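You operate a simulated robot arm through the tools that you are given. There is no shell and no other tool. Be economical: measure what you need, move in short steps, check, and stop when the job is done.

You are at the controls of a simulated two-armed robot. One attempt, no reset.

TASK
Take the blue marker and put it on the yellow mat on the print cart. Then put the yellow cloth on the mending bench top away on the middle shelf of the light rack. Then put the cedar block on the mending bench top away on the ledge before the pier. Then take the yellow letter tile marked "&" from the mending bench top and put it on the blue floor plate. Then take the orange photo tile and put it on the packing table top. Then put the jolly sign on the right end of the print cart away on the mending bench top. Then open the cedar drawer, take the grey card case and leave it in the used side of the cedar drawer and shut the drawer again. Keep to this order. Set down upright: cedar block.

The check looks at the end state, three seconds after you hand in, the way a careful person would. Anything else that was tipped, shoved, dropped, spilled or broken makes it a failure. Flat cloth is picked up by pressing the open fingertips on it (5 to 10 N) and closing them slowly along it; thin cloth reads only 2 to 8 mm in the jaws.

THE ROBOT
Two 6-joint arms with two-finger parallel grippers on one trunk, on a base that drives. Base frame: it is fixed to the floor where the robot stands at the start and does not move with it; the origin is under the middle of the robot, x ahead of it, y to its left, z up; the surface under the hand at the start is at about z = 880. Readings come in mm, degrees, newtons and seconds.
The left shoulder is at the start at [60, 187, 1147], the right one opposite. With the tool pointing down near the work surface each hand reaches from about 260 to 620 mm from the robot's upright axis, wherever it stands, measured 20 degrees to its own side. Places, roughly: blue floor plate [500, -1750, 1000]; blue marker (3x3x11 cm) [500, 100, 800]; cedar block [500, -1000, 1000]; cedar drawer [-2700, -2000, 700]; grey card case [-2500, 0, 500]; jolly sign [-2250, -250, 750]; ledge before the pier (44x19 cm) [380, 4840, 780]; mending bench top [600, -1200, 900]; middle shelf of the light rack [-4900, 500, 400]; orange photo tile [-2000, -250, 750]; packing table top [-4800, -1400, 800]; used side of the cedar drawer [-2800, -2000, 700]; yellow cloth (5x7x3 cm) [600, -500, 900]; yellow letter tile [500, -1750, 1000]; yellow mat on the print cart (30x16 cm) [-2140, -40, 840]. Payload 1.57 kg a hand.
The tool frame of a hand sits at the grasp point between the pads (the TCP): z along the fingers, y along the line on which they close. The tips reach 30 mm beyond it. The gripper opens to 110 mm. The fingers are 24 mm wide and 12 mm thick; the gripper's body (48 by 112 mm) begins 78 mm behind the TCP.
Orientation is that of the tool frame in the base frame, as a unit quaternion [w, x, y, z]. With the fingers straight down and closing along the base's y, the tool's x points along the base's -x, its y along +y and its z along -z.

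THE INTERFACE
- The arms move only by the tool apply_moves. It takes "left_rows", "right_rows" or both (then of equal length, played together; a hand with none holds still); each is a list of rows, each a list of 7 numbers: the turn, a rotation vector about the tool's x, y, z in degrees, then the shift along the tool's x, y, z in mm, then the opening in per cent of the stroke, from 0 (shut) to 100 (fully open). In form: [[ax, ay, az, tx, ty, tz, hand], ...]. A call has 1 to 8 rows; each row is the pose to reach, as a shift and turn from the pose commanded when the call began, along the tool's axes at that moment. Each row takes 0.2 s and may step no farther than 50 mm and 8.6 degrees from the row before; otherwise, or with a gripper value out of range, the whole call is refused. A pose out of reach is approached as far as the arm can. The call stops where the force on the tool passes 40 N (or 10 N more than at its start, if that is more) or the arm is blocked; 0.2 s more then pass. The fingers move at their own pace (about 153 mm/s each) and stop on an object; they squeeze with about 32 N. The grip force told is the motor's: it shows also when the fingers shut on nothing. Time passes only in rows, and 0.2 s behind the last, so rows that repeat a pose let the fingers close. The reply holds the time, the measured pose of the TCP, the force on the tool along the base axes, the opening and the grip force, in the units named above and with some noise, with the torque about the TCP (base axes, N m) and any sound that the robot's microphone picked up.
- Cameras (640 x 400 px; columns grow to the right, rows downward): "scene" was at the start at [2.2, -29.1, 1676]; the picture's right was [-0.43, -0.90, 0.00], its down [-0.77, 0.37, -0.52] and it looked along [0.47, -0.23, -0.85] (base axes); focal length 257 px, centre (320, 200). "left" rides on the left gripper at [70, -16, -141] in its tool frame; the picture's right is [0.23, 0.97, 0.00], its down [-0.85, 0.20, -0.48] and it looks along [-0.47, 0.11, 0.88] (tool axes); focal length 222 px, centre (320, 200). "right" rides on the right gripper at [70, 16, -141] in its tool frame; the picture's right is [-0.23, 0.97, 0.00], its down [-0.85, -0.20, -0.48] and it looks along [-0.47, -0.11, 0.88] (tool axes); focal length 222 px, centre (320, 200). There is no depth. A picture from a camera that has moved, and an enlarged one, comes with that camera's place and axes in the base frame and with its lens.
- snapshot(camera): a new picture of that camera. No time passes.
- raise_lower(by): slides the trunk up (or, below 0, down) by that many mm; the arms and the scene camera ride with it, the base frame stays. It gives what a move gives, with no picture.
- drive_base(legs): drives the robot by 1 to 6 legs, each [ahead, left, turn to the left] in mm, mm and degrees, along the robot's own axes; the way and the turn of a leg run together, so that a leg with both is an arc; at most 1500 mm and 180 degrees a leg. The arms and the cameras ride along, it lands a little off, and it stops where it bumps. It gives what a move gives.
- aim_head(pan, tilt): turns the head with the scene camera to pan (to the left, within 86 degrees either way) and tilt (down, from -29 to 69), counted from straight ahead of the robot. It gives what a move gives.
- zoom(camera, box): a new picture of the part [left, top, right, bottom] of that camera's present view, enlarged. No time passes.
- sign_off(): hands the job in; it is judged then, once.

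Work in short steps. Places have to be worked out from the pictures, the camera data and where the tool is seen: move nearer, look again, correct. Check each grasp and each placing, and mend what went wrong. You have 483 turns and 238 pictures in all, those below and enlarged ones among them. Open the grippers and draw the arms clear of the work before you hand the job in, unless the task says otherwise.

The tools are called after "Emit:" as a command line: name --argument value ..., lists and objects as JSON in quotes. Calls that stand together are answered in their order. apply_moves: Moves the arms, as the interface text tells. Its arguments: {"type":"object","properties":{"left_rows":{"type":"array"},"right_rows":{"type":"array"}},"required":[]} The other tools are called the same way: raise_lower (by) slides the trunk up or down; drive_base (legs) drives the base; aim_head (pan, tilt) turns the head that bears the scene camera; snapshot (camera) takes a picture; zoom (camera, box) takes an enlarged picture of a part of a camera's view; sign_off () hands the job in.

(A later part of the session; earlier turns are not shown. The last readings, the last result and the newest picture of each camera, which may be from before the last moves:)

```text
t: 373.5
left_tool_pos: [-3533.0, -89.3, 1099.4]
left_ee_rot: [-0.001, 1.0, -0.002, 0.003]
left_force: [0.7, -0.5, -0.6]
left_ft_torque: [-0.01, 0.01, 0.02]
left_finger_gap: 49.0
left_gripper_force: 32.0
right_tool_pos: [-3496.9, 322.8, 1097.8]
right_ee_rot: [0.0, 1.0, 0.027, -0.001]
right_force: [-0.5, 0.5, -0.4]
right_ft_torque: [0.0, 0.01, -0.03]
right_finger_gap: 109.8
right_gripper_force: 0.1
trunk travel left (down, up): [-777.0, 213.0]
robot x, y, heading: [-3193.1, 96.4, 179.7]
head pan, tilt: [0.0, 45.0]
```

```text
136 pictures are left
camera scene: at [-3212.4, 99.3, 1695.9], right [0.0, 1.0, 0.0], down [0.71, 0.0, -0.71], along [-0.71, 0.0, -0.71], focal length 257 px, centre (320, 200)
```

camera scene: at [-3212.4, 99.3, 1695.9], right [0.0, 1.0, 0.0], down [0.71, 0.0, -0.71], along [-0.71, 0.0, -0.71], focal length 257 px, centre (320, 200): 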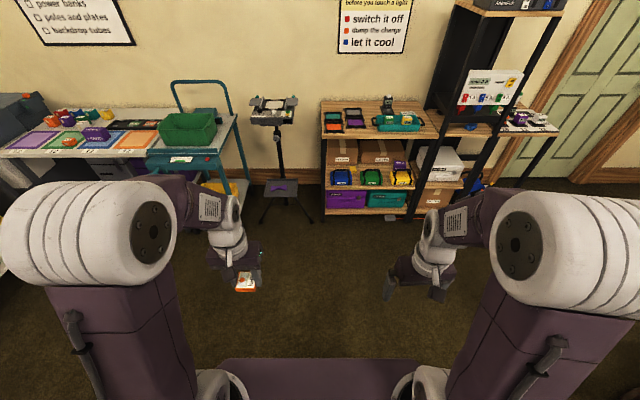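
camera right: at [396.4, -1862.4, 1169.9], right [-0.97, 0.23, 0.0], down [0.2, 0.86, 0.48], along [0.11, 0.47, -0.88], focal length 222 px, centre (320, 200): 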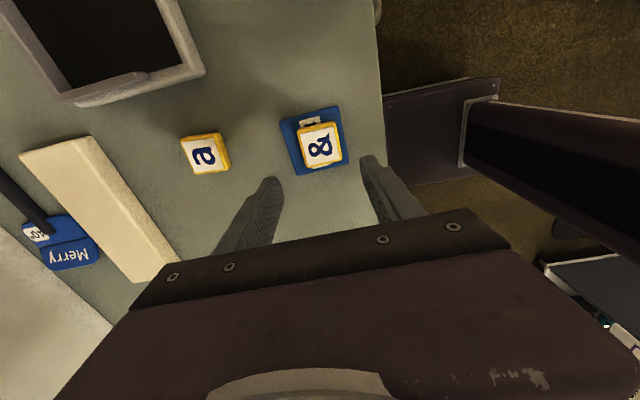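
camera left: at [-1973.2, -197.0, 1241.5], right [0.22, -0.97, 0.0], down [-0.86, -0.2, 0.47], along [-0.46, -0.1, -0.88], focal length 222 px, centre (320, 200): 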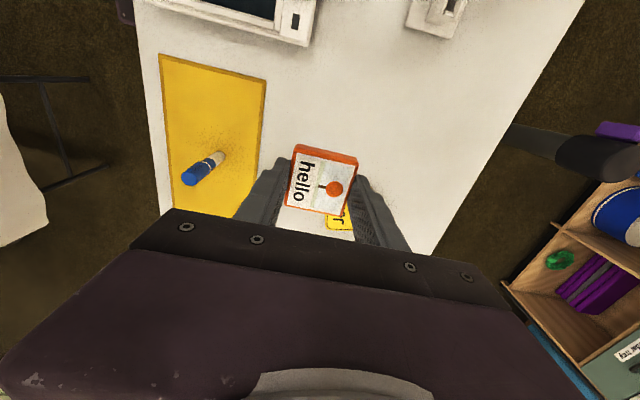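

Blocked at y≈96 — something to my left-rear. I look that way.

Emit:
aim_head --pan 86 --tilt 50

Emit:
snapshot --camera "scene"

```text
t: 375.1
left_tool_pos: [-3534.0, -90.0, 1099.4]
left_ee_rot: [-0.002, 1.0, -0.004, 0.004]
left_force: [-0.7, 0.5, -0.4]
left_ft_torque: [-0.01, -0.01, 0.02]
left_finger_gap: 49.1
left_gripper_force: 32.2
right_tool_pos: [-3496.7, 321.2, 1097.0]
right_ee_rot: [0.0, 1.0, 0.027, 0.0]
right_force: [0.5, 1.3, -0.2]
right_ft_torque: [0.04, 0.0, 0.0]
right_finger_gap: 110.0
right_gripper_force: 0.1
trunk travel left (down, up): [-777.0, 213.0]
robot x, y, heading: [-3190.9, 98.8, 179.6]
head pan, tilt: [85.9, 50.0]
```

```text
135 pictures are left
camera scene: at [-3136.9, 20.8, 1689.0], right [-1.0, 0.07, 0.0], down [0.06, 0.76, -0.64], along [-0.05, -0.64, -0.77], focal length 257 px, centre (320, 200)
```

scene: 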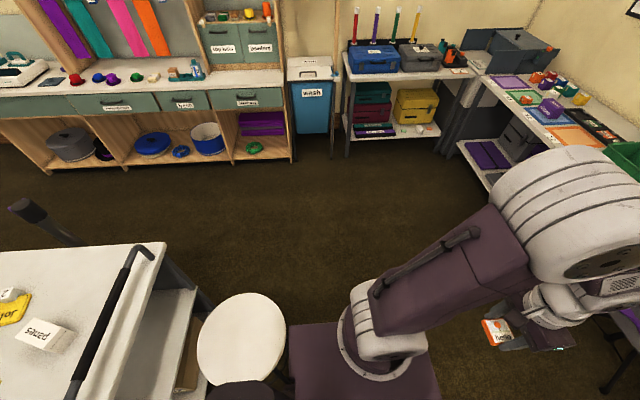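

I touched a round stool at the cart's end; it still stands. I move ahead first, then strafe left.

Emit:
drive_base --legs '[[450, 0, 0], [0, 1380, 0], [350, 0, 0]]'

Emit:
aim_head --pan 0 --tilt 45

Emit:
snapshot --camera "scene"

```text
t: 386.2
left_tool_pos: [-4369.1, -1453.1, 1100.4]
left_ee_rot: [-0.002, 1.0, -0.018, 0.003]
left_force: [-0.1, -0.6, -1.4]
left_ft_torque: [-0.02, 0.03, -0.01]
left_finger_gap: 48.9
left_gripper_force: 32.0
right_tool_pos: [-4322.5, -1042.1, 1097.6]
right_ee_rot: [0.0, 1.0, 0.014, -0.001]
right_force: [-0.3, 0.6, 0.0]
right_ft_torque: [0.03, -0.02, 0.0]
right_finger_gap: 109.8
right_gripper_force: 0.1
trunk travel left (down, up): [-777.0, 213.0]
robot x, y, heading: [-4022.1, -1272.0, 178.2]
head pan, tilt: [85.9, 50.0]
```

```text
t: 387.8
left_tool_pos: [-4369.3, -1452.2, 1099.2]
left_ee_rot: [-0.002, 1.0, -0.017, 0.002]
left_force: [1.5, 0.1, -0.9]
left_ft_torque: [0.0, 0.01, -0.03]
left_finger_gap: 48.9
left_gripper_force: 31.9
right_tool_pos: [-4323.1, -1041.3, 1098.0]
right_ee_rot: [0.0, 1.0, 0.013, -0.001]
right_force: [0.4, 0.0, 0.1]
right_ft_torque: [0.02, -0.03, -0.01]
right_finger_gap: 110.0
right_gripper_force: 0.0
trunk travel left (down, up): [-777.0, 213.0]
robot x, y, heading: [-4025.5, -1277.2, 178.2]
head pan, tilt: [0.0, 45.0]
```

```text
134 pictures are left
camera scene: at [-4044.8, -1273.2, 1695.9], right [0.03, 1.0, 0.0], down [0.71, -0.02, -0.71], along [-0.71, 0.02, -0.71], focal length 257 px, centre (320, 200)
```

scene: 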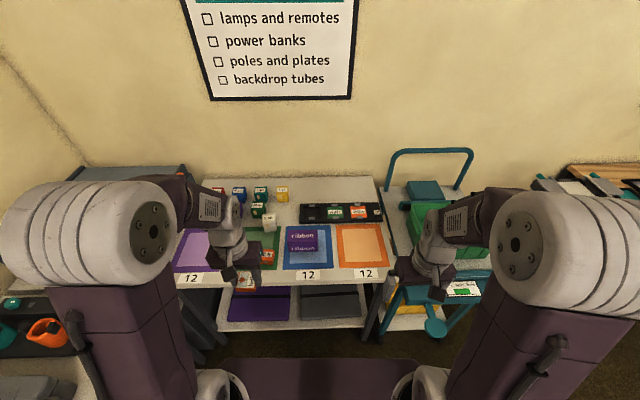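

Emit:
zoom --camera "scene" --box '[170, 170, 400, 300]'

```text
2.78 times, centred on (285, 235) of scene
camera zoom: at [-4044.8, -1273.2, 1695.9], right [0.03, 1.0, 0.0], down [0.71, -0.02, -0.71], along [-0.71, 0.02, -0.71], focal length 714 px, centre (417, 103)
```

zoom: 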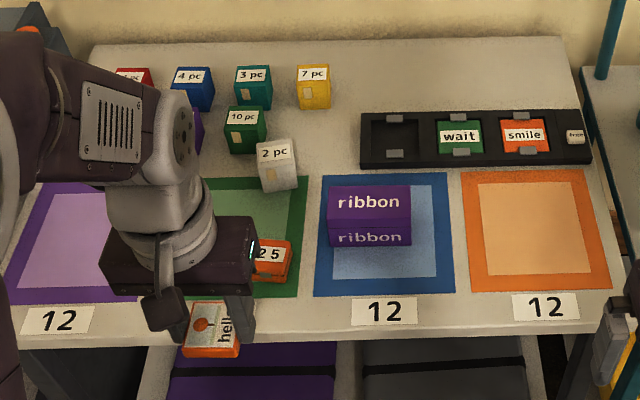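

The free patch of bare tabletop is about (-4835, -1400), between the white block, the black holder and the 7 pc block. I move closer and straighten.

Emit:
drive_base --legs '[[0, -60, 1.8], [185, 0, 0]]'

Emit:
apply_moves --left_rows '[[0, -5, 0, -40, 0, 0, 0], [0, -10, 0, -80, 0, 0, 0], [0, -15, 0, -120, 0, 0, 0], [0, -15, 0, -160, 0, 0, 0], [0, -15, 0, -200, 0, 0, 0]]'

Emit:
snapshot --camera "left"

Emit:
snapshot --camera "scene"

```text
t: 389.9
left_tool_pos: [-4548.2, -1404.2, 1100.9]
left_ee_rot: [-0.003, 1.0, -0.002, 0.002]
left_force: [1.0, -0.5, -1.0]
left_ft_torque: [0.01, 0.03, -0.03]
left_finger_gap: 48.7
left_gripper_force: 31.4
right_tool_pos: [-4513.5, -992.8, 1098.3]
right_ee_rot: [-0.001, 1.0, 0.029, -0.001]
right_force: [0.2, 1.0, 0.0]
right_ft_torque: [0.01, 0.04, -0.02]
right_finger_gap: 109.9
right_gripper_force: 0.0
trunk travel left (down, up): [-777.0, 213.0]
robot x, y, heading: [-4209.6, -1212.3, -180.1]
head pan, tilt: [0.0, 45.0]
```

```text
t: 391.1
left_tool_pos: [-4751.6, -1402.2, 1098.3]
left_ee_rot: [-0.001, 0.992, -0.002, -0.126]
left_force: [-0.6, -0.3, -0.7]
left_ft_torque: [0.04, 0.0, 0.0]
left_finger_gap: 48.8
left_gripper_force: 32.2
right_tool_pos: [-4516.0, -991.7, 1097.8]
right_ee_rot: [0.0, 1.0, 0.028, 0.001]
right_force: [0.3, -0.6, -0.1]
right_ft_torque: [-0.02, 0.0, 0.04]
right_finger_gap: 110.2
right_gripper_force: 0.0
trunk travel left (down, up): [-777.0, 213.0]
robot x, y, heading: [-4210.0, -1217.1, -179.9]
head pan, tilt: [0.0, 45.0]
```

```text
132 pictures are left
camera left: at [-4648.4, -1388.1, 1219.1], right [0.22, -0.97, -0.06], down [-0.71, -0.2, 0.68], along [-0.67, -0.1, -0.73], focal length 222 px, centre (320, 200)
```

left: 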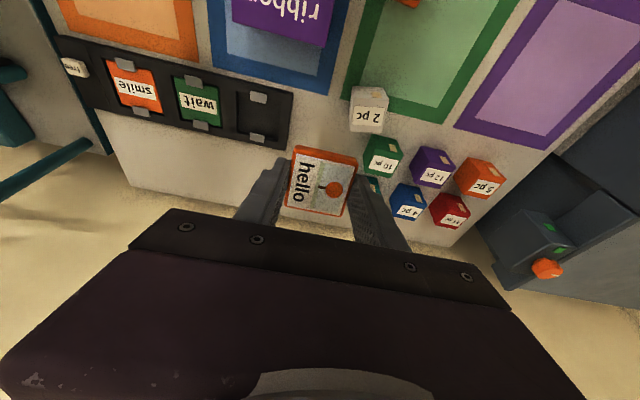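

```text
131 pictures are left
camera scene: at [-4232.1, -1215.0, 1695.9], right [0.0, 1.0, 0.0], down [0.71, 0.0, -0.71], along [-0.71, 0.0, -0.71], focal length 257 px, centre (320, 200)
```

scene: 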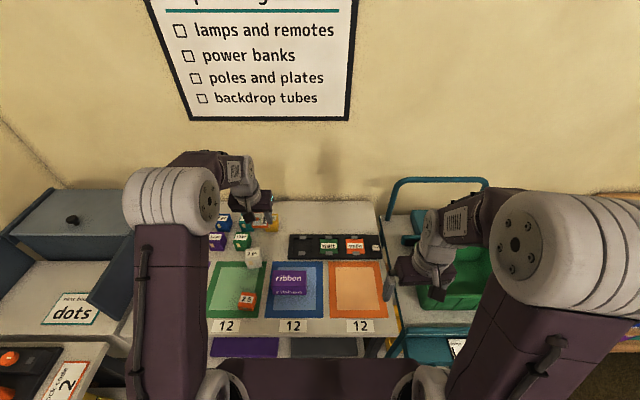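

Checks agree: holder end y≈-1340, white block y<-1450, 7pc at x<-4920. I go down along the tilted finger axis towards (-4835, -1397), stopping 30 mm above.

Emit:
apply_moves --left_rows '[[0, 0, 0, -3, -1, 40, 0], [0, 0, 0, -6, -2, 80, 0], [0, 0, 0, -9, -3, 120, 0], [0, 0, 0, -12, -4, 160, 0], [0, 0, 0, -15, -5, 200, 0], [0, 0, 0, -16, -5, 235, 0]]'

Emit:
snapshot --camera "left"

```text
t: 392.5
left_tool_pos: [-4824.7, -1397.4, 871.8]
left_ee_rot: [-0.002, 0.992, -0.003, -0.128]
left_force: [0.5, -0.1, -0.5]
left_ft_torque: [0.02, 0.0, -0.02]
left_finger_gap: 48.7
left_gripper_force: 31.6
right_tool_pos: [-4515.7, -993.0, 1098.0]
right_ee_rot: [-0.001, 1.0, 0.03, 0.0]
right_force: [0.3, -1.2, 0.1]
right_ft_torque: [0.0, -0.02, 0.01]
right_finger_gap: 109.9
right_gripper_force: 0.1
trunk travel left (down, up): [-777.0, 213.0]
robot x, y, heading: [-4209.5, -1215.5, -180.0]
head pan, tilt: [0.0, 45.0]
```

```text
130 pictures are left
camera left: at [-4720.1, -1383.1, 992.8], right [0.22, -0.97, -0.06], down [-0.71, -0.2, 0.68], along [-0.67, -0.1, -0.73], focal length 222 px, centre (320, 200)
```

left: 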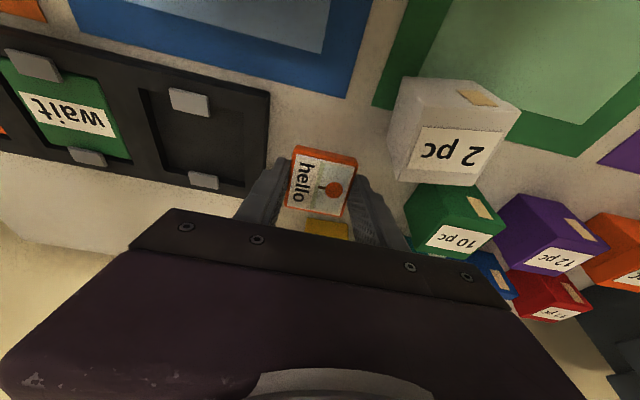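

Clear on both sides. Final slow lowering.

Emit:
apply_moves --left_rows '[[0, 0, 0, 0, 0, 12, 0], [0, 0, 0, 1, 0, 20, 0], [0, 0, 0, 2, 0, 26, 0], [0, 0, 0, 3, 0, 30, 0], [0, 0, 0, 3, 0, 33, 0], [0, 0, 0, 4, 0, 36, 0]]'

```text
t: 393.9
left_tool_pos: [-4829.9, -1396.3, 839.2]
left_ee_rot: [-0.002, 0.992, -0.002, -0.129]
left_force: [-0.9, 1.2, -1.2]
left_ft_torque: [-0.03, 0.01, 0.02]
left_finger_gap: 48.8
left_gripper_force: 32.7
right_tool_pos: [-4515.8, -991.4, 1098.1]
right_ee_rot: [0.0, 1.0, 0.029, 0.0]
right_force: [-0.3, 0.1, 0.3]
right_ft_torque: [0.02, -0.01, 0.06]
right_finger_gap: 110.2
right_gripper_force: 0.0
trunk travel left (down, up): [-777.0, 213.0]
robot x, y, heading: [-4210.0, -1214.3, -180.2]
head pan, tilt: [0.0, 45.0]
```

Emit:
apply_moves --left_rows '[[0, 0, 0, 1, 0, 3, 0], [0, 0, 0, 1.5, 0, 6, 0], [0, 0, 0, 2, 0, 9, 0], [0, 0, 0, 3, 0, 12, 0], [0, 0, 0, 4, 0, 15, 0]]'

Emit:
snapshot --camera "left"

```text
t: 395.0
left_tool_pos: [-4832.5, -1396.9, 832.9]
left_ee_rot: [-0.001, 0.991, -0.002, -0.133]
left_force: [6.4, 1.3, 17.5]
left_ft_torque: [-0.11, -0.43, 0.05]
left_finger_gap: 48.6
left_gripper_force: 32.7
right_tool_pos: [-4512.7, -991.2, 1097.4]
right_ee_rot: [0.0, 1.0, 0.029, -0.001]
right_force: [-0.2, 0.9, -0.3]
right_ft_torque: [0.03, -0.01, -0.02]
right_finger_gap: 110.1
right_gripper_force: 0.1
trunk travel left (down, up): [-777.0, 213.0]
robot x, y, heading: [-4204.9, -1214.4, -179.8]
head pan, tilt: [0.0, 45.0]
stopped in row 5 (left hand): the force on the tool passed its limit at 43 N (the readings are from after the stop); the commanded pose is now the measured one
```

```text
129 pictures are left
camera left: at [-4726.7, -1382.4, 951.2], right [0.22, -0.97, -0.06], down [-0.7, -0.2, 0.69], along [-0.68, -0.1, -0.72], focal length 222 px, centre (320, 200)
```

left: 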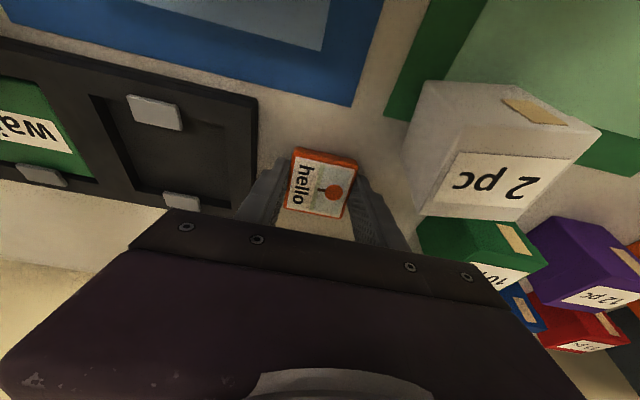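

Contact made. I open modestly (64 mm) and withdraw straight up.

Emit:
apply_moves --left_rows '[[0, 0, 0, 0, 0, -1, 20], [0, 0, 0, 0, 0, -1, 46], [0, 0, 0, 0, 0, -1, 52], [0, 0, 0, 0, 0, -1, 58], [0, 0, 0, -1, 0, -15, 58], [0, 0, 0, -5, 0, -50, 58], [0, 0, 0, -10, 0, -95, 58], [0, 0, 0, -10, 0, -140, 58]]'

Emit:
snapshot --camera "left"

```text
t: 396.8
left_tool_pos: [-4804.2, -1398.8, 967.5]
left_ee_rot: [-0.002, 0.991, -0.001, -0.131]
left_force: [0.3, -0.2, 0.5]
left_ft_torque: [0.0, -0.03, -0.02]
left_finger_gap: 63.9
left_gripper_force: 0.1
right_tool_pos: [-4514.6, -991.8, 1097.4]
right_ee_rot: [0.001, 1.0, 0.03, 0.0]
right_force: [0.6, -0.1, 0.0]
right_ft_torque: [0.0, -0.01, -0.02]
right_finger_gap: 110.0
right_gripper_force: 0.1
trunk travel left (down, up): [-777.0, 213.0]
robot x, y, heading: [-4208.3, -1216.1, -179.9]
head pan, tilt: [0.0, 45.0]
```

```text
128 pictures are left
camera left: at [-4699.3, -1383.6, 1086.7], right [0.22, -0.97, -0.06], down [-0.7, -0.2, 0.68], along [-0.68, -0.1, -0.73], focal length 222 px, centre (320, 200)
```

left: 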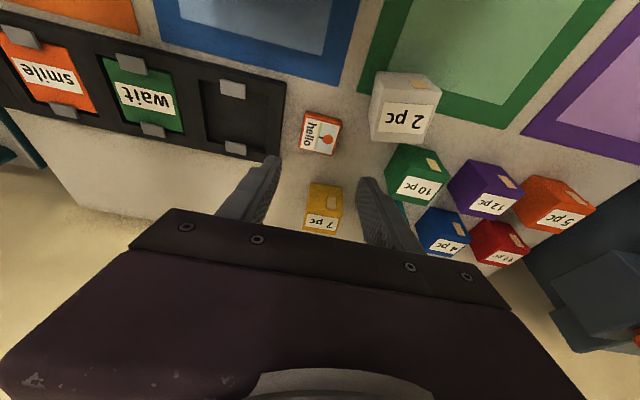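

The orange tile lies on bare tabletop with everything else undisturbed. I retract.

Emit:
apply_moves --left_rows '[[0, 0, 0, 5, 0, -45, 58], [0, 0, 0, 20, 0, -85, 58], [0, 3, 0, 55, 0, -115, 80], [0, 6, 0, 95, 0, -140, 100], [0, 9, 0, 135, 0, -160, 100], [0, 12, 0, 175, 0, -180, 100], [0, 15, 0, 211, 0, -194, 100]]'

Emit:
drive_base --legs '[[-600, 0, 0], [0, -1450, 0], [0, -150, 0]]'

```text
t: 398.4
left_tool_pos: [-4550.4, -1403.0, 1101.3]
left_ee_rot: [-0.002, 1.0, -0.002, -0.001]
left_force: [-0.2, 0.0, -0.5]
left_ft_torque: [-0.03, -0.01, -0.04]
left_finger_gap: 109.8
left_gripper_force: 0.0
right_tool_pos: [-4514.4, -992.6, 1097.9]
right_ee_rot: [0.0, 1.0, 0.03, 0.0]
right_force: [0.7, 0.3, -0.8]
right_ft_torque: [-0.04, 0.04, -0.03]
right_finger_gap: 109.7
right_gripper_force: 0.0
trunk travel left (down, up): [-777.0, 213.0]
robot x, y, heading: [-4209.5, -1215.0, -179.9]
head pan, tilt: [0.0, 45.0]
```

```text
t: 409.6
left_tool_pos: [-3963.8, 186.9, 1100.3]
left_ee_rot: [-0.003, 1.0, 0.004, -0.001]
left_force: [0.1, -0.1, 0.4]
left_ft_torque: [0.03, 0.02, 0.0]
left_finger_gap: 109.9
left_gripper_force: 0.0
right_tool_pos: [-3931.5, 597.8, 1097.9]
right_ee_rot: [-0.001, 0.999, 0.036, 0.0]
right_force: [0.5, -0.3, -0.1]
right_ft_torque: [0.02, -0.01, 0.03]
right_finger_gap: 109.9
right_gripper_force: 0.0
trunk travel left (down, up): [-777.0, 213.0]
robot x, y, heading: [-3620.9, 381.2, -179.2]
head pan, tilt: [0.0, 45.0]
```

Reverse along the aisle to x≈-1960.

Emit:
drive_base --legs '[[0, 0, -0.8], [-1400, 20, 0], [-260, 0, 0]]'

Emit:
apply_moves --left_rows '[[0, 0, 0, 30, 35, 0, 100], [0, 0, 0, 50, 80, 0, 100], [0, 0, 0, 50, 125, 0, 100], [0, 0, 0, 50, 170, 0, 100], [0, 0, 0, 50, 215, 0, 100], [0, 0, 0, 50, 260, 0, 100], [0, 0, 0, 50, 300, 0, 100]]'

Emit:
snapshot --camera "left"

```text
t: 418.2
left_tool_pos: [-2346.5, 169.0, 1101.2]
left_ee_rot: [-0.002, 1.0, -0.007, 0.0]
left_force: [0.1, 0.2, 0.8]
left_ft_torque: [0.0, -0.01, 0.0]
left_finger_gap: 109.9
left_gripper_force: 0.2
right_tool_pos: [-2304.6, 579.6, 1097.1]
right_ee_rot: [0.0, 1.0, 0.025, 0.001]
right_force: [0.2, -0.4, 1.0]
right_ft_torque: [-0.02, -0.01, -0.04]
right_finger_gap: 110.3
right_gripper_force: 0.1
trunk travel left (down, up): [-777.0, 213.0]
robot x, y, heading: [-2001.9, 356.4, 179.5]
head pan, tilt: [0.0, 45.0]
```

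```text
t: 419.8
left_tool_pos: [-2296.0, -133.6, 1099.9]
left_ee_rot: [-0.003, 1.0, -0.007, -0.001]
left_force: [1.0, -0.3, 0.5]
left_ft_torque: [0.01, -0.01, -0.01]
left_finger_gap: 110.2
left_gripper_force: 0.0
right_tool_pos: [-2303.8, 579.0, 1097.5]
right_ee_rot: [-0.001, 1.0, 0.024, 0.0]
right_force: [0.3, -0.2, -0.6]
right_ft_torque: [0.0, 0.01, 0.01]
right_finger_gap: 110.0
right_gripper_force: 0.1
trunk travel left (down, up): [-777.0, 213.0]
robot x, y, heading: [-2000.1, 352.7, 179.7]
head pan, tilt: [0.0, 45.0]
```

```text
127 pictures are left
camera left: at [-2226.2, -119.8, 1241.7], right [0.21, -0.98, 0.0], down [-0.86, -0.19, 0.48], along [-0.47, -0.1, -0.88], focal length 222 px, centre (320, 200)
```

left: 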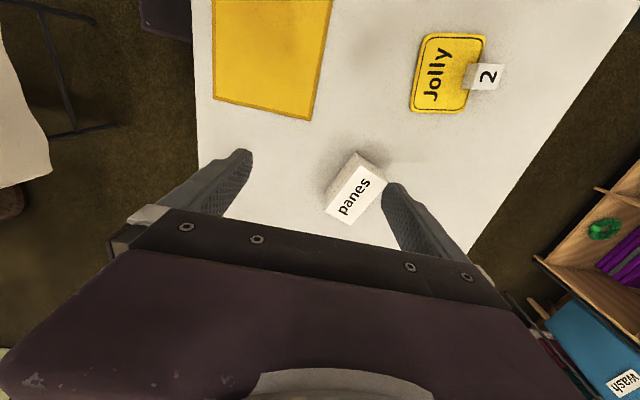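

The Jolly sign lies flat with a clip "2" at its edge. I enlarge it.

Emit:
zoom --camera "left" --box '[380, 10, 540, 130]'

```text
3.33 times, centred on (460, 70) of left
camera zoom: at [-2226.2, -119.8, 1241.7], right [0.21, -0.98, 0.0], down [-0.86, -0.19, 0.48], along [-0.47, -0.1, -0.88], focal length 740 px, centre (-147, 633)
```

zoom: 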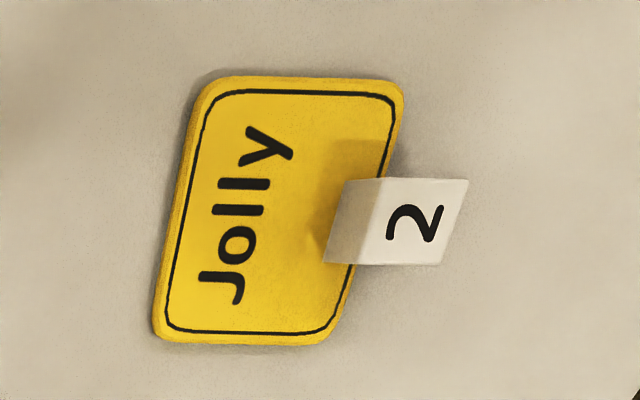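

The clip block (35×32 mm, top z≈878, turned ~12°) is the grip: centre about (-2174, -353). I move 115 ahead and 20 closer so it's within reach.

Emit:
drive_base --legs '[[115, 20, 0.3]]'

Emit:
apply_moves --left_rows '[[0, 0, 0, 45, 10, 0, 80], [0, 0, 0, 90, 25, 0, 80], [0, 0, 0, 130, 50, 0, 80], [0, 0, 0, 160, 85, 0, 80], [0, 0, 0, 180, 125, 0, 80], [0, 0, 0, 190, 165, 0, 80], [0, 0, 0, 190, 195, 0, 80]]'

Emit:
snapshot --camera "left"

```text
t: 421.0
left_tool_pos: [-2407.5, -152.6, 1099.7]
left_ee_rot: [-0.001, 1.0, -0.005, -0.002]
left_force: [0.2, 0.4, 0.2]
left_ft_torque: [-0.05, -0.01, 0.0]
left_finger_gap: 110.1
left_gripper_force: 0.0
right_tool_pos: [-2416.2, 558.6, 1097.1]
right_ee_rot: [0.0, 1.0, 0.028, -0.001]
right_force: [-0.1, -0.4, -0.2]
right_ft_torque: [-0.02, 0.0, 0.02]
right_finger_gap: 110.0
right_gripper_force: 0.1
trunk travel left (down, up): [-777.0, 213.0]
robot x, y, heading: [-2112.6, 337.3, 179.6]
head pan, tilt: [0.0, 45.0]
```

```text
t: 422.6
left_tool_pos: [-2220.2, -349.6, 1098.8]
left_ee_rot: [-0.002, 1.0, -0.004, -0.001]
left_force: [0.3, -0.5, -0.1]
left_ft_torque: [0.05, 0.0, 0.03]
left_finger_gap: 88.0
left_gripper_force: 0.0
right_tool_pos: [-2417.7, 557.9, 1098.2]
right_ee_rot: [-0.001, 1.0, 0.028, 0.0]
right_force: [-0.6, 0.4, -0.1]
right_ft_torque: [0.01, 0.02, -0.03]
right_finger_gap: 109.8
right_gripper_force: 0.0
trunk travel left (down, up): [-777.0, 213.0]
robot x, y, heading: [-2116.0, 330.3, 179.8]
head pan, tilt: [0.0, 45.0]
```

```text
125 pictures are left
camera left: at [-2149.5, -336.2, 1240.8], right [0.22, -0.98, -0.01], down [-0.86, -0.19, 0.48], along [-0.47, -0.1, -0.88], focal length 222 px, centre (320, 200)
```

left: 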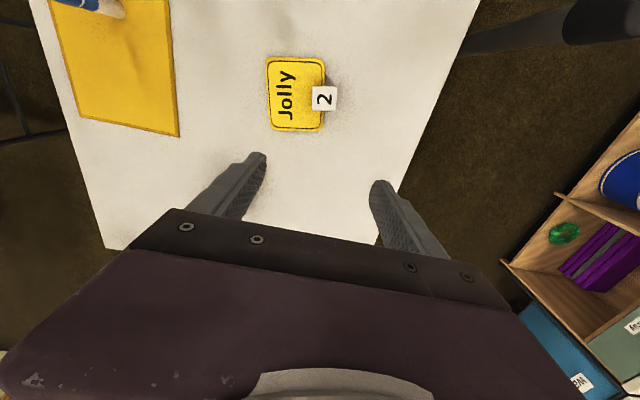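

Emit:
zoom --camera "left" --box '[250, 40, 370, 150]'

```text
3.64 times, centred on (310, 95) of left
camera zoom: at [-2149.5, -336.2, 1240.8], right [0.22, -0.98, -0.01], down [-0.86, -0.19, 0.48], along [-0.47, -0.1, -0.88], focal length 808 px, centre (356, 582)
```

zoom: 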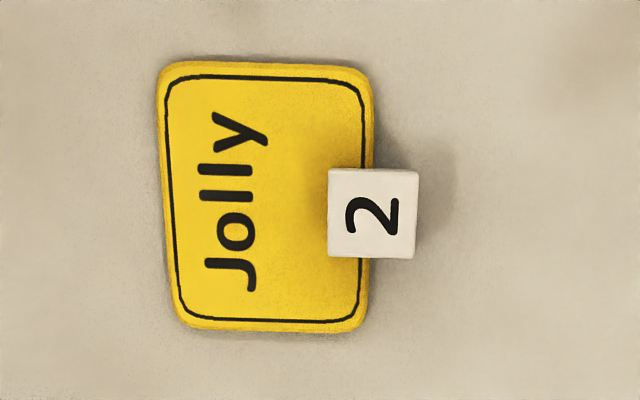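

Confirmed: block at (-2173, -348), yaw ≈12°. I rotate 12°, move over it and come down to z≈950.

Emit:
apply_moves --left_rows '[[0, 0, -6, 25, 0, 10, 75], [0, 0, -12, 47, -1, 30, 70], [0, 0, -12, 47, -1, 70, 70], [0, 0, -12, 47, -1, 110, 70], [0, 0, -12, 47, -1, 148, 70]]'

Emit:
zoom --camera "left" --box '[220, 80, 440, 240]'

```text
t: 423.8
left_tool_pos: [-2174.6, -346.7, 949.3]
left_ee_rot: [-0.002, 0.995, 0.1, -0.001]
left_force: [-0.7, 0.1, 0.5]
left_ft_torque: [0.02, 0.01, 0.0]
left_finger_gap: 77.0
left_gripper_force: 0.1
right_tool_pos: [-2418.1, 558.2, 1098.2]
right_ee_rot: [0.0, 1.0, 0.028, 0.0]
right_force: [0.3, -1.0, 1.1]
right_ft_torque: [0.06, -0.02, 0.01]
right_finger_gap: 109.9
right_gripper_force: 0.0
trunk travel left (down, up): [-777.0, 213.0]
robot x, y, heading: [-2113.8, 330.7, 180.1]
head pan, tilt: [0.0, 45.0]
```

```text
2.50 times, centred on (330, 160) of left
camera zoom: at [-2108.3, -319.3, 1091.7], right [0.42, -0.91, 0.0], down [-0.8, -0.37, 0.48], along [-0.44, -0.2, -0.88], focal length 555 px, centre (295, 300)
```

zoom: 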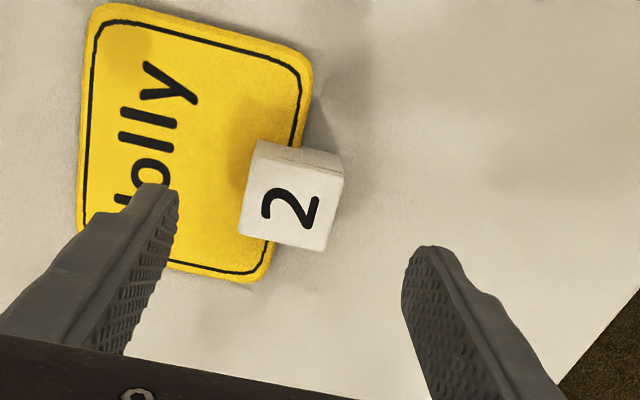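

Aligned with the clip (the image skew accounts for the slope). I lower to TCP ≈ 893, tips just above the board.

Emit:
apply_moves --left_rows '[[0, 0, 0, 0, 0, 25, 60], [0, 0, 0, 0, 0, 45, 60], [0, 0, 0, 0, 0, 53, 60], [0, 0, 0, 0, 0, 57, 60]]'

Emit:
apply_moves --left_rows '[[0, 0, 0, 0, 0, 0, 45], [0, 0, 0, 0, 0, 0, 35], [0, 0, 0, 0, 0, 0, 20], [0, 0, 0, 0, 0, 0, 0], [0, 0, 0, 0, 0, 0, 0]]'

Emit:
zoom --camera "left" --box '[220, 80, 440, 240]'

```text
t: 424.8
left_tool_pos: [-2173.9, -348.2, 892.1]
left_ee_rot: [-0.002, 0.995, 0.1, 0.0]
left_force: [0.1, 0.2, 1.3]
left_ft_torque: [0.0, -0.02, 0.02]
left_finger_gap: 66.0
left_gripper_force: 0.1
right_tool_pos: [-2419.3, 558.4, 1097.4]
right_ee_rot: [0.0, 1.0, 0.028, 0.001]
right_force: [0.4, 0.7, -0.1]
right_ft_torque: [-0.01, -0.03, -0.01]
right_finger_gap: 110.0
right_gripper_force: 0.1
trunk travel left (down, up): [-777.0, 213.0]
robot x, y, heading: [-2114.0, 334.9, 179.7]
head pan, tilt: [0.0, 45.0]
```

```text
t: 426.0
left_tool_pos: [-2174.1, -347.7, 892.4]
left_ee_rot: [-0.002, 0.995, 0.101, -0.001]
left_force: [-0.1, 0.9, 1.6]
left_ft_torque: [0.06, 0.0, 0.01]
left_finger_gap: 35.1
left_gripper_force: 32.0
right_tool_pos: [-2417.2, 559.0, 1098.3]
right_ee_rot: [0.001, 1.0, 0.027, 0.001]
right_force: [0.3, -0.5, -0.2]
right_ft_torque: [-0.01, -0.03, 0.0]
right_finger_gap: 110.2
right_gripper_force: 0.1
trunk travel left (down, up): [-777.0, 213.0]
robot x, y, heading: [-2117.4, 332.9, 179.7]
head pan, tilt: [0.0, 45.0]
```

```text
2.50 times, centred on (330, 160) of left
camera zoom: at [-2108.3, -318.9, 1035.4], right [0.42, -0.91, 0.0], down [-0.8, -0.37, 0.48], along [-0.44, -0.2, -0.88], focal length 555 px, centre (295, 300)
```

zoom: 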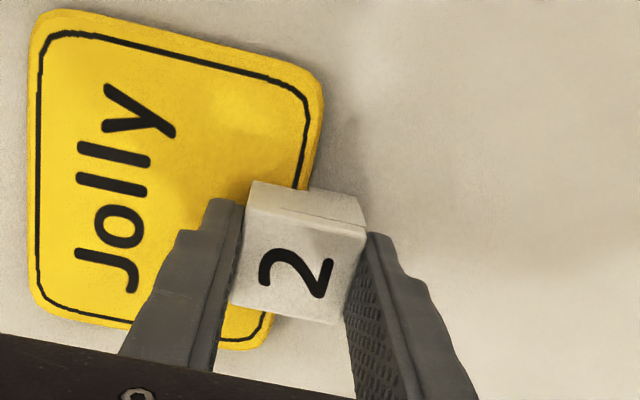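

Gripped at 35 mm. I lift and check that the board comes along.

Emit:
apply_moves --left_rows '[[0, 0, 0, 0, 0, -8, 0], [0, 0, 0, 0, 0, -35, 0], [0, 0, 0, 0, 0, -80, 0], [0, 0, 0, 0, 0, -125, 0], [0, 0, 0, 0, 0, -170, 0], [0, 0, 0, 0, 0, -210, 0]]'

Emit:
snapshot --camera "left"

```text
t: 427.4
left_tool_pos: [-2173.8, -346.1, 1104.1]
left_ee_rot: [-0.001, 0.995, 0.1, -0.001]
left_force: [-0.3, -0.6, -0.6]
left_ft_torque: [0.01, -0.01, 0.02]
left_finger_gap: 35.1
left_gripper_force: 32.3
right_tool_pos: [-2418.9, 559.2, 1097.4]
right_ee_rot: [0.0, 1.0, 0.026, 0.001]
right_force: [-0.4, -0.5, -0.6]
right_ft_torque: [0.0, -0.03, 0.03]
right_finger_gap: 110.0
right_gripper_force: 0.1
trunk travel left (down, up): [-777.0, 213.0]
robot x, y, heading: [-2112.7, 334.8, 179.5]
head pan, tilt: [0.0, 45.0]
```

```text
121 pictures are left
camera left: at [-2107.2, -318.3, 1246.1], right [0.42, -0.91, 0.0], down [-0.8, -0.37, 0.48], along [-0.44, -0.2, -0.88], focal length 222 px, centre (320, 200)
```

left: 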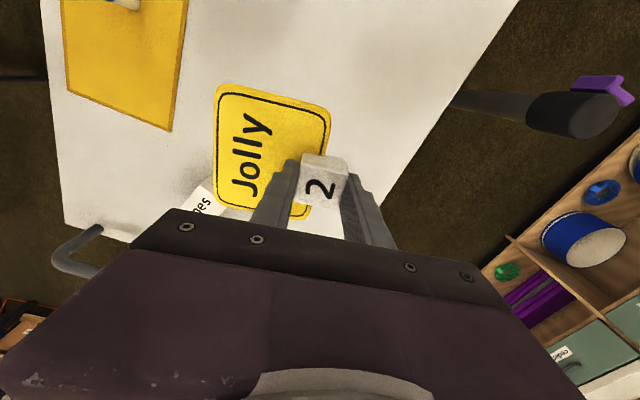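

The sign hangs level in the grip. I retract in two stages.

Emit:
apply_moves --left_rows '[[0, 0, 0, -12, -45, 0, 0], [0, 0, 0, -24, -90, 0, 0], [0, 0, 0, -36, -135, 0, 0], [0, 0, 0, -48, -180, 0, 0], [0, 0, 0, -60, -225, 0, 0], [0, 0, 0, -72, -270, 0, 0]]'

Emit:
apply_moves --left_rows '[[0, 0, 2, -14, -45, 0, 0], [0, 0, 4, -28, -90, 0, 0], [0, 0, 6, -42, -135, 0, 0], [0, 0, 8, -56, -180, 0, 0], [0, 0, 10, -70, -225, 0, 0], [0, 0, 12, -80, -262, 0, 0]]'

```text
t: 428.8
left_tool_pos: [-2297.7, -97.1, 1105.4]
left_ee_rot: [-0.001, 0.995, 0.1, -0.001]
left_force: [0.1, -0.4, -0.7]
left_ft_torque: [-0.06, -0.02, -0.03]
left_finger_gap: 34.9
left_gripper_force: 32.2
right_tool_pos: [-2418.6, 558.5, 1098.3]
right_ee_rot: [0.0, 1.0, 0.027, 0.0]
right_force: [0.4, 0.6, 0.9]
right_ft_torque: [-0.02, 0.01, 0.04]
right_finger_gap: 110.0
right_gripper_force: 0.0
trunk travel left (down, up): [-777.0, 213.0]
robot x, y, heading: [-2115.4, 333.9, 179.8]
head pan, tilt: [0.0, 45.0]
```

```text
t: 430.2
left_tool_pos: [-2429.6, 142.2, 1106.3]
left_ee_rot: [-0.001, 1.0, -0.005, -0.001]
left_force: [-1.4, 0.4, -0.6]
left_ft_torque: [-0.02, -0.03, -0.02]
left_finger_gap: 35.0
left_gripper_force: 32.2
right_tool_pos: [-2419.8, 558.9, 1098.7]
right_ee_rot: [0.0, 1.0, 0.027, 0.0]
right_force: [-0.8, -0.4, 0.8]
right_ft_torque: [-0.04, 0.01, 0.02]
right_finger_gap: 110.1
right_gripper_force: 0.1
trunk travel left (down, up): [-777.0, 213.0]
robot x, y, heading: [-2113.4, 336.1, 179.8]
head pan, tilt: [0.0, 45.0]
```

Now back to the mending bench: its bare patch where the cloth lay (x≈520–650, y≈-460…-660) suits the sign.

Emit:
drive_base --legs '[[0, -35, 0], [-1400, 0, 0], [-320, 0, 0], [0, 0, -180]]'

Emit:
drive_base --legs '[[0, -1080, 0]]'

```text
t: 446.7
left_tool_pos: [-71.5, 532.0, 1107.1]
left_ee_rot: [0.0, 0.013, 1.0, -0.002]
left_force: [0.1, -0.1, 0.2]
left_ft_torque: [0.02, 0.01, -0.04]
left_finger_gap: 35.1
left_gripper_force: 32.4
right_tool_pos: [-89.7, 114.1, 1098.0]
right_ee_rot: [0.0, -0.019, 1.0, 0.0]
right_force: [0.4, -0.4, 0.6]
right_ft_torque: [0.0, 0.0, 0.02]
right_finger_gap: 110.2
right_gripper_force: 0.1
trunk travel left (down, up): [-777.0, 213.0]
robot x, y, heading: [-392.5, 346.6, -1.1]
head pan, tilt: [0.0, 45.0]
```

```text
t: 452.3
left_tool_pos: [-100.5, -551.6, 1106.5]
left_ee_rot: [0.002, 0.021, 1.0, -0.002]
left_force: [0.1, 0.0, -0.4]
left_ft_torque: [0.02, 0.02, 0.02]
left_finger_gap: 35.3
left_gripper_force: 31.6
right_tool_pos: [-125.4, -969.1, 1098.2]
right_ee_rot: [0.001, -0.01, 1.0, -0.001]
right_force: [0.5, -0.4, -0.5]
right_ft_torque: [0.0, 0.0, 0.01]
right_finger_gap: 110.1
right_gripper_force: 0.0
trunk travel left (down, up): [-777.0, 213.0]
robot x, y, heading: [-421.4, -731.9, -1.9]
head pan, tilt: [0.0, 45.0]
```

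Emit:
drive_base --legs '[[0, 0, 1.9], [440, 10, 0]]'

Emit:
aim_head --pan 15 --tilt 45

Emit:
snapshot --camera "scene"

Emit:
snapshot --camera "left"

```text
t: 455.3
left_tool_pos: [325.9, -539.7, 1107.0]
left_ee_rot: [0.003, 0.01, 1.0, -0.002]
left_force: [-0.6, 0.1, -1.1]
left_ft_torque: [0.01, 0.02, 0.01]
left_finger_gap: 35.2
left_gripper_force: 32.1
right_tool_pos: [312.7, -955.4, 1097.9]
right_ee_rot: [0.0, -0.022, 1.0, 0.001]
right_force: [-0.7, 0.2, 0.4]
right_ft_torque: [0.02, -0.01, 0.02]
right_finger_gap: 109.8
right_gripper_force: 0.1
trunk travel left (down, up): [-777.0, 213.0]
robot x, y, heading: [11.0, -725.5, -0.9]
head pan, tilt: [0.0, 45.0]
```

```text
t: 456.1
left_tool_pos: [327.3, -540.1, 1105.1]
left_ee_rot: [0.001, 0.01, 1.0, -0.002]
left_force: [0.4, -0.5, -1.0]
left_ft_torque: [0.03, 0.02, -0.01]
left_finger_gap: 35.0
left_gripper_force: 32.1
right_tool_pos: [313.4, -957.4, 1097.8]
right_ee_rot: [0.0, -0.022, 1.0, 0.0]
right_force: [-0.2, -0.7, 0.0]
right_ft_torque: [-0.02, -0.01, -0.03]
right_finger_gap: 110.3
right_gripper_force: 0.0
trunk travel left (down, up): [-777.0, 213.0]
robot x, y, heading: [9.9, -727.4, -0.6]
head pan, tilt: [15.0, 45.0]
```

```text
120 pictures are left
camera scene: at [30.4, -706.9, 1695.9], right [0.24, -0.97, 0.0], down [-0.69, -0.17, -0.71], along [0.69, 0.17, -0.71], focal length 257 px, centre (320, 200)
```

scene: 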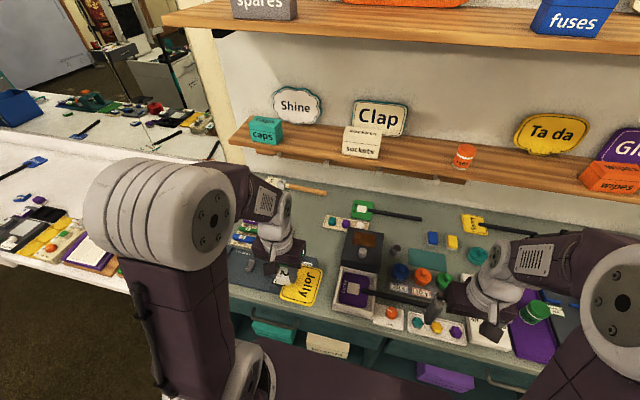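

```text
119 pictures are left
camera left: at [258.3, -554.5, 1248.7], right [-0.21, 0.98, 0.0], down [0.86, 0.18, 0.48], along [0.47, 0.1, -0.88], focal length 222 px, centre (320, 200)
```

left: 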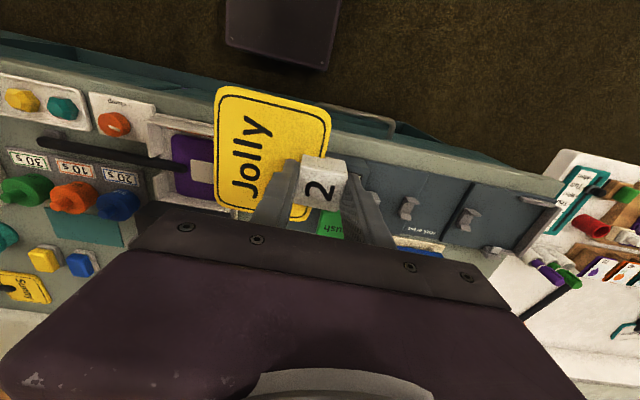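

I carry the sign over the bare patch at (588, -525).

Emit:
apply_moves --left_rows '[[0, 0, 0, -44, 3, 0, 0], [0, 0, 0, -88, 6, 0, 0], [0, 0, 0, -132, 9, 0, 0], [0, 0, 0, -176, 12, 0, 0], [0, 0, 0, -220, 15, 0, 0], [0, 0, 0, -260, 18, 0, 0]]'

Emit:
snapshot --camera "left"

```text
t: 457.5
left_tool_pos: [587.1, -524.7, 1106.3]
left_ee_rot: [-0.001, 0.009, 1.0, -0.002]
left_force: [0.9, 0.9, -0.1]
left_ft_torque: [0.02, 0.03, 0.0]
left_finger_gap: 35.2
left_gripper_force: 32.0
right_tool_pos: [313.4, -956.9, 1098.6]
right_ee_rot: [0.0, -0.021, 1.0, 0.0]
right_force: [0.0, -0.1, -0.3]
right_ft_torque: [0.0, 0.03, 0.0]
right_finger_gap: 110.2
right_gripper_force: 0.1
trunk travel left (down, up): [-777.0, 213.0]
robot x, y, heading: [12.0, -730.6, -0.4]
head pan, tilt: [15.0, 45.0]
```

```text
118 pictures are left
camera left: at [518.5, -538.9, 1248.9], right [-0.21, 0.98, 0.0], down [0.86, 0.18, 0.48], along [0.47, 0.1, -0.88], focal length 222 px, centre (320, 200)
```

left: 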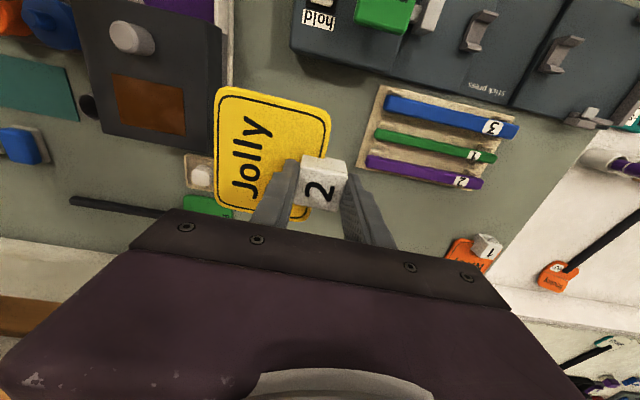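

Clear all round: device edge x≈500, pebble tray x>690. I lower to just above the bench.

Emit:
apply_moves --left_rows '[[0, 0, 0, 0, 0, 45, 0], [0, 0, 0, 0, 0, 90, 0], [0, 0, 0, 0, 0, 135, 0], [0, 0, 0, 0, 0, 165, 0], [0, 0, 0, 0, 0, 173, 0]]'

Emit:
snapshot --camera "left"

Emit:
apply_moves --left_rows '[[0, 0, 0, 0, 0, 3, 0], [0, 0, 0, 0, 0, 5, 0], [0, 0, 0, 0, 0, 7, 0], [0, 0, 0, 0, 0, 9, 0], [0, 0, 0, 0, 0, 11, 0]]'

```text
t: 458.7
left_tool_pos: [586.6, -526.5, 932.7]
left_ee_rot: [0.0, 0.009, 1.0, -0.001]
left_force: [-0.2, 0.2, -0.9]
left_ft_torque: [-0.03, 0.03, -0.03]
left_finger_gap: 35.1
left_gripper_force: 31.8
right_tool_pos: [313.1, -955.9, 1098.2]
right_ee_rot: [0.0, -0.021, 1.0, 0.0]
right_force: [0.1, -0.4, -0.2]
right_ft_torque: [0.01, -0.04, 0.01]
right_finger_gap: 110.1
right_gripper_force: 0.1
trunk travel left (down, up): [-777.0, 213.0]
robot x, y, heading: [11.2, -730.3, -0.8]
head pan, tilt: [15.0, 45.0]
```

```text
117 pictures are left
camera left: at [517.2, -541.8, 1075.6], right [-0.21, 0.98, 0.0], down [0.86, 0.18, 0.48], along [0.47, 0.1, -0.88], focal length 222 px, centre (320, 200)
```

left: 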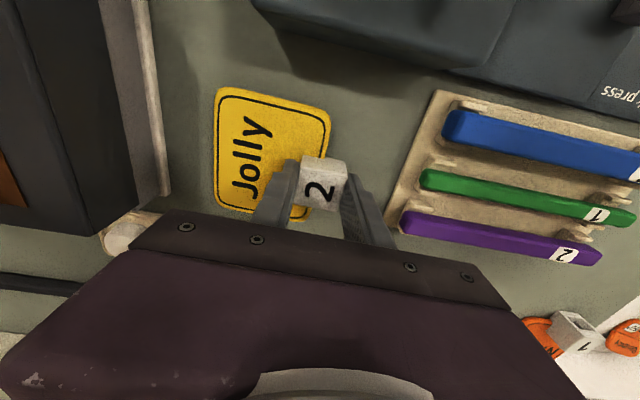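

```text
t: 459.9
left_tool_pos: [587.2, -526.1, 923.6]
left_ee_rot: [0.001, 0.01, 1.0, -0.001]
left_force: [-0.1, 0.7, 3.5]
left_ft_torque: [-0.31, 0.0, 0.04]
left_finger_gap: 34.8
left_gripper_force: 31.7
right_tool_pos: [311.4, -956.2, 1098.3]
right_ee_rot: [0.001, -0.022, 1.0, 0.0]
right_force: [0.2, -0.1, -0.1]
right_ft_torque: [-0.02, -0.01, 0.01]
right_finger_gap: 110.1
right_gripper_force: 0.1
trunk travel left (down, up): [-777.0, 213.0]
robot x, y, heading: [11.1, -728.4, -1.0]
head pan, tilt: [15.0, 45.0]
```

Just touching. One more mm or two, then release and rise.

Emit:
apply_moves --left_rows '[[0, 0, 0, 0, 0, 2, 0], [0, 0, 0, 0, 0, 1.5, 20], [0, 0, 0, 0, 0, 1, 33], [0, 0, 0, 0, 0, 1, 40], [0, 0, 0, 0, 0, 1, 48], [0, 0, 0, 0, 0, -20, 48], [0, 0, 0, 0, 0, -60, 48], [0, 0, 0, 0, 0, -105, 48]]'

Emit:
snapshot --camera "left"

```text
t: 461.7
left_tool_pos: [588.9, -527.3, 1027.2]
left_ee_rot: [0.001, 0.009, 1.0, -0.002]
left_force: [0.0, 0.0, -0.2]
left_ft_torque: [0.03, -0.03, -0.01]
left_finger_gap: 52.8
left_gripper_force: 0.0
right_tool_pos: [311.4, -955.7, 1097.8]
right_ee_rot: [0.0, -0.022, 1.0, 0.0]
right_force: [-0.3, 0.2, -0.1]
right_ft_torque: [0.0, -0.02, 0.02]
right_finger_gap: 110.0
right_gripper_force: 0.0
trunk travel left (down, up): [-777.0, 213.0]
robot x, y, heading: [8.7, -728.0, -0.5]
head pan, tilt: [15.0, 45.0]
```

```text
116 pictures are left
camera left: at [518.5, -541.9, 1169.6], right [-0.21, 0.98, 0.0], down [0.86, 0.18, 0.48], along [0.47, 0.1, -0.88], focal length 222 px, centre (320, 200)
```

left: 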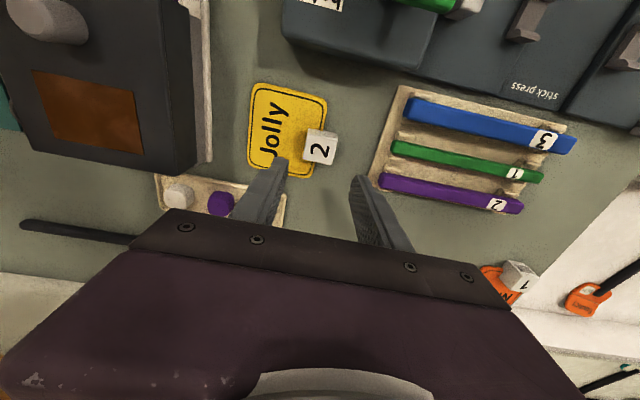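

The Jolly sign is on the bench. I retract and go round towards the wooden unit with the cedar drawer.

Emit:
apply_moves --left_rows '[[0, 0, 0, 10, 0, -45, 48], [0, 0, 0, 50, 0, -70, 80], [0, 0, 0, 95, 0, -80, 100], [0, 0, 0, 140, 0, -80, 100], [0, 0, 0, 185, 0, -80, 100], [0, 0, 0, 230, 0, -80, 100], [0, 0, 0, 265, 0, -80, 100]]'

Emit:
drive_base --legs '[[-430, 0, 0.7], [0, -560, 0], [0, 0, -180], [900, 0, 0]]'

Emit:
aim_head --pan 25 --tilt 30

Emit:
snapshot --camera "scene"

```text
t: 463.3
left_tool_pos: [320.2, -520.5, 1109.0]
left_ee_rot: [0.002, 0.009, 1.0, -0.001]
left_force: [-0.3, 1.0, 0.9]
left_ft_torque: [0.0, -0.03, 0.04]
left_finger_gap: 110.1
left_gripper_force: 0.0
right_tool_pos: [311.5, -957.4, 1097.8]
right_ee_rot: [0.001, -0.022, 1.0, 0.0]
right_force: [-0.5, -0.2, -0.7]
right_ft_torque: [0.05, -0.03, 0.01]
right_finger_gap: 109.9
right_gripper_force: 0.0
trunk travel left (down, up): [-777.0, 213.0]
robot x, y, heading: [6.9, -727.9, -0.8]
head pan, tilt: [15.0, 45.0]
```

```text
t: 480.5
left_tool_pos: [-1631.0, -1416.6, 1109.1]
left_ee_rot: [-0.002, 0.999, -0.04, 0.0]
left_force: [0.2, 0.0, 0.6]
left_ft_torque: [0.0, -0.01, -0.01]
left_finger_gap: 110.2
left_gripper_force: 0.0
right_tool_pos: [-1595.4, -983.0, 1097.9]
right_ee_rot: [0.0, 1.0, -0.007, 0.001]
right_force: [0.0, -0.2, 0.4]
right_ft_torque: [0.01, 0.0, -0.02]
right_finger_gap: 109.8
right_gripper_force: 0.1
trunk travel left (down, up): [-777.0, 213.0]
robot x, y, heading: [-1309.2, -1231.0, 175.5]
head pan, tilt: [15.0, 45.0]
```

```text
t: 481.3
left_tool_pos: [-1631.9, -1417.4, 1108.5]
left_ee_rot: [-0.003, 0.999, -0.039, -0.001]
left_force: [0.3, 0.1, -0.1]
left_ft_torque: [0.01, -0.01, 0.0]
left_finger_gap: 110.1
left_gripper_force: 0.0
right_tool_pos: [-1597.0, -982.7, 1096.9]
right_ee_rot: [0.0, 1.0, -0.008, -0.001]
right_force: [0.4, -0.5, 0.2]
right_ft_torque: [0.03, 0.05, 0.0]
right_finger_gap: 110.0
right_gripper_force: 0.1
trunk travel left (down, up): [-777.0, 213.0]
robot x, y, heading: [-1306.6, -1227.8, 175.4]
head pan, tilt: [25.0, 30.0]
```

```text
115 pictures are left
camera scene: at [-1332.8, -1264.4, 1718.4], right [-0.35, 0.94, 0.0], down [0.47, 0.18, -0.87], along [-0.81, -0.31, -0.5], focal length 257 px, centre (320, 200)
```

scene: 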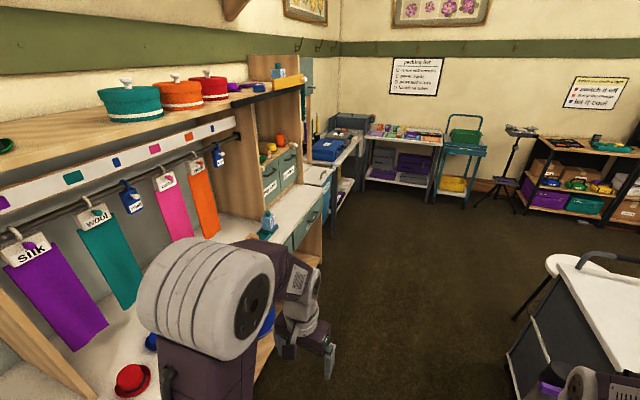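

The cedar drawer should be at x≈-2690, z≈700, front y≈-1790. I drive on and look at its front.

Emit:
drive_base --legs '[[0, 0, 4.6], [1150, -50, 0], [0, 0, 90]]'

Emit:
aim_head --pan -15 --tilt 50

Emit:
snapshot --camera "scene"

```text
t: 491.5
left_tool_pos: [-2256.9, -1487.4, 1109.1]
left_ee_rot: [-0.001, 0.707, 0.707, -0.002]
left_force: [0.7, 0.3, 0.3]
left_ft_torque: [-0.02, 0.01, -0.02]
left_finger_gap: 110.3
left_gripper_force: 0.0
right_tool_pos: [-2692.0, -1489.3, 1098.3]
right_ee_rot: [0.0, 0.685, 0.729, 0.0]
right_force: [-0.2, -0.3, 0.0]
right_ft_torque: [0.03, 0.05, -0.01]
right_finger_gap: 109.9
right_gripper_force: 0.0
trunk travel left (down, up): [-777.0, 213.0]
robot x, y, heading: [-2468.4, -1182.7, -89.6]
head pan, tilt: [25.0, 30.0]
```

```text
t: 492.6
left_tool_pos: [-2257.1, -1489.0, 1108.4]
left_ee_rot: [-0.001, 0.707, 0.707, -0.001]
left_force: [-0.4, 0.5, -0.2]
left_ft_torque: [0.01, 0.0, -0.01]
left_finger_gap: 109.9
left_gripper_force: 0.2
right_tool_pos: [-2693.2, -1489.6, 1098.0]
right_ee_rot: [0.0, 0.684, 0.729, 0.0]
right_force: [-0.1, -0.5, -0.4]
right_ft_torque: [-0.02, -0.01, -0.02]
right_finger_gap: 110.2
right_gripper_force: 0.0
trunk travel left (down, up): [-777.0, 213.0]
robot x, y, heading: [-2468.5, -1182.3, -89.6]
head pan, tilt: [-15.0, 50.0]
```

```text
114 pictures are left
camera scene: at [-2489.6, -1196.1, 1689.0], right [-0.97, 0.25, 0.0], down [0.19, 0.74, -0.64], along [-0.16, -0.62, -0.77], focal length 257 px, centre (320, 200)
```

scene: 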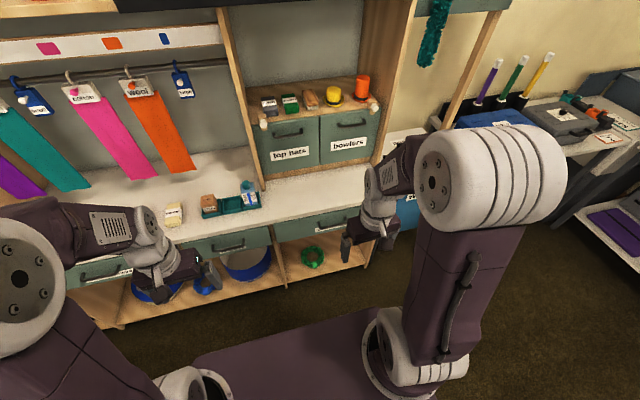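

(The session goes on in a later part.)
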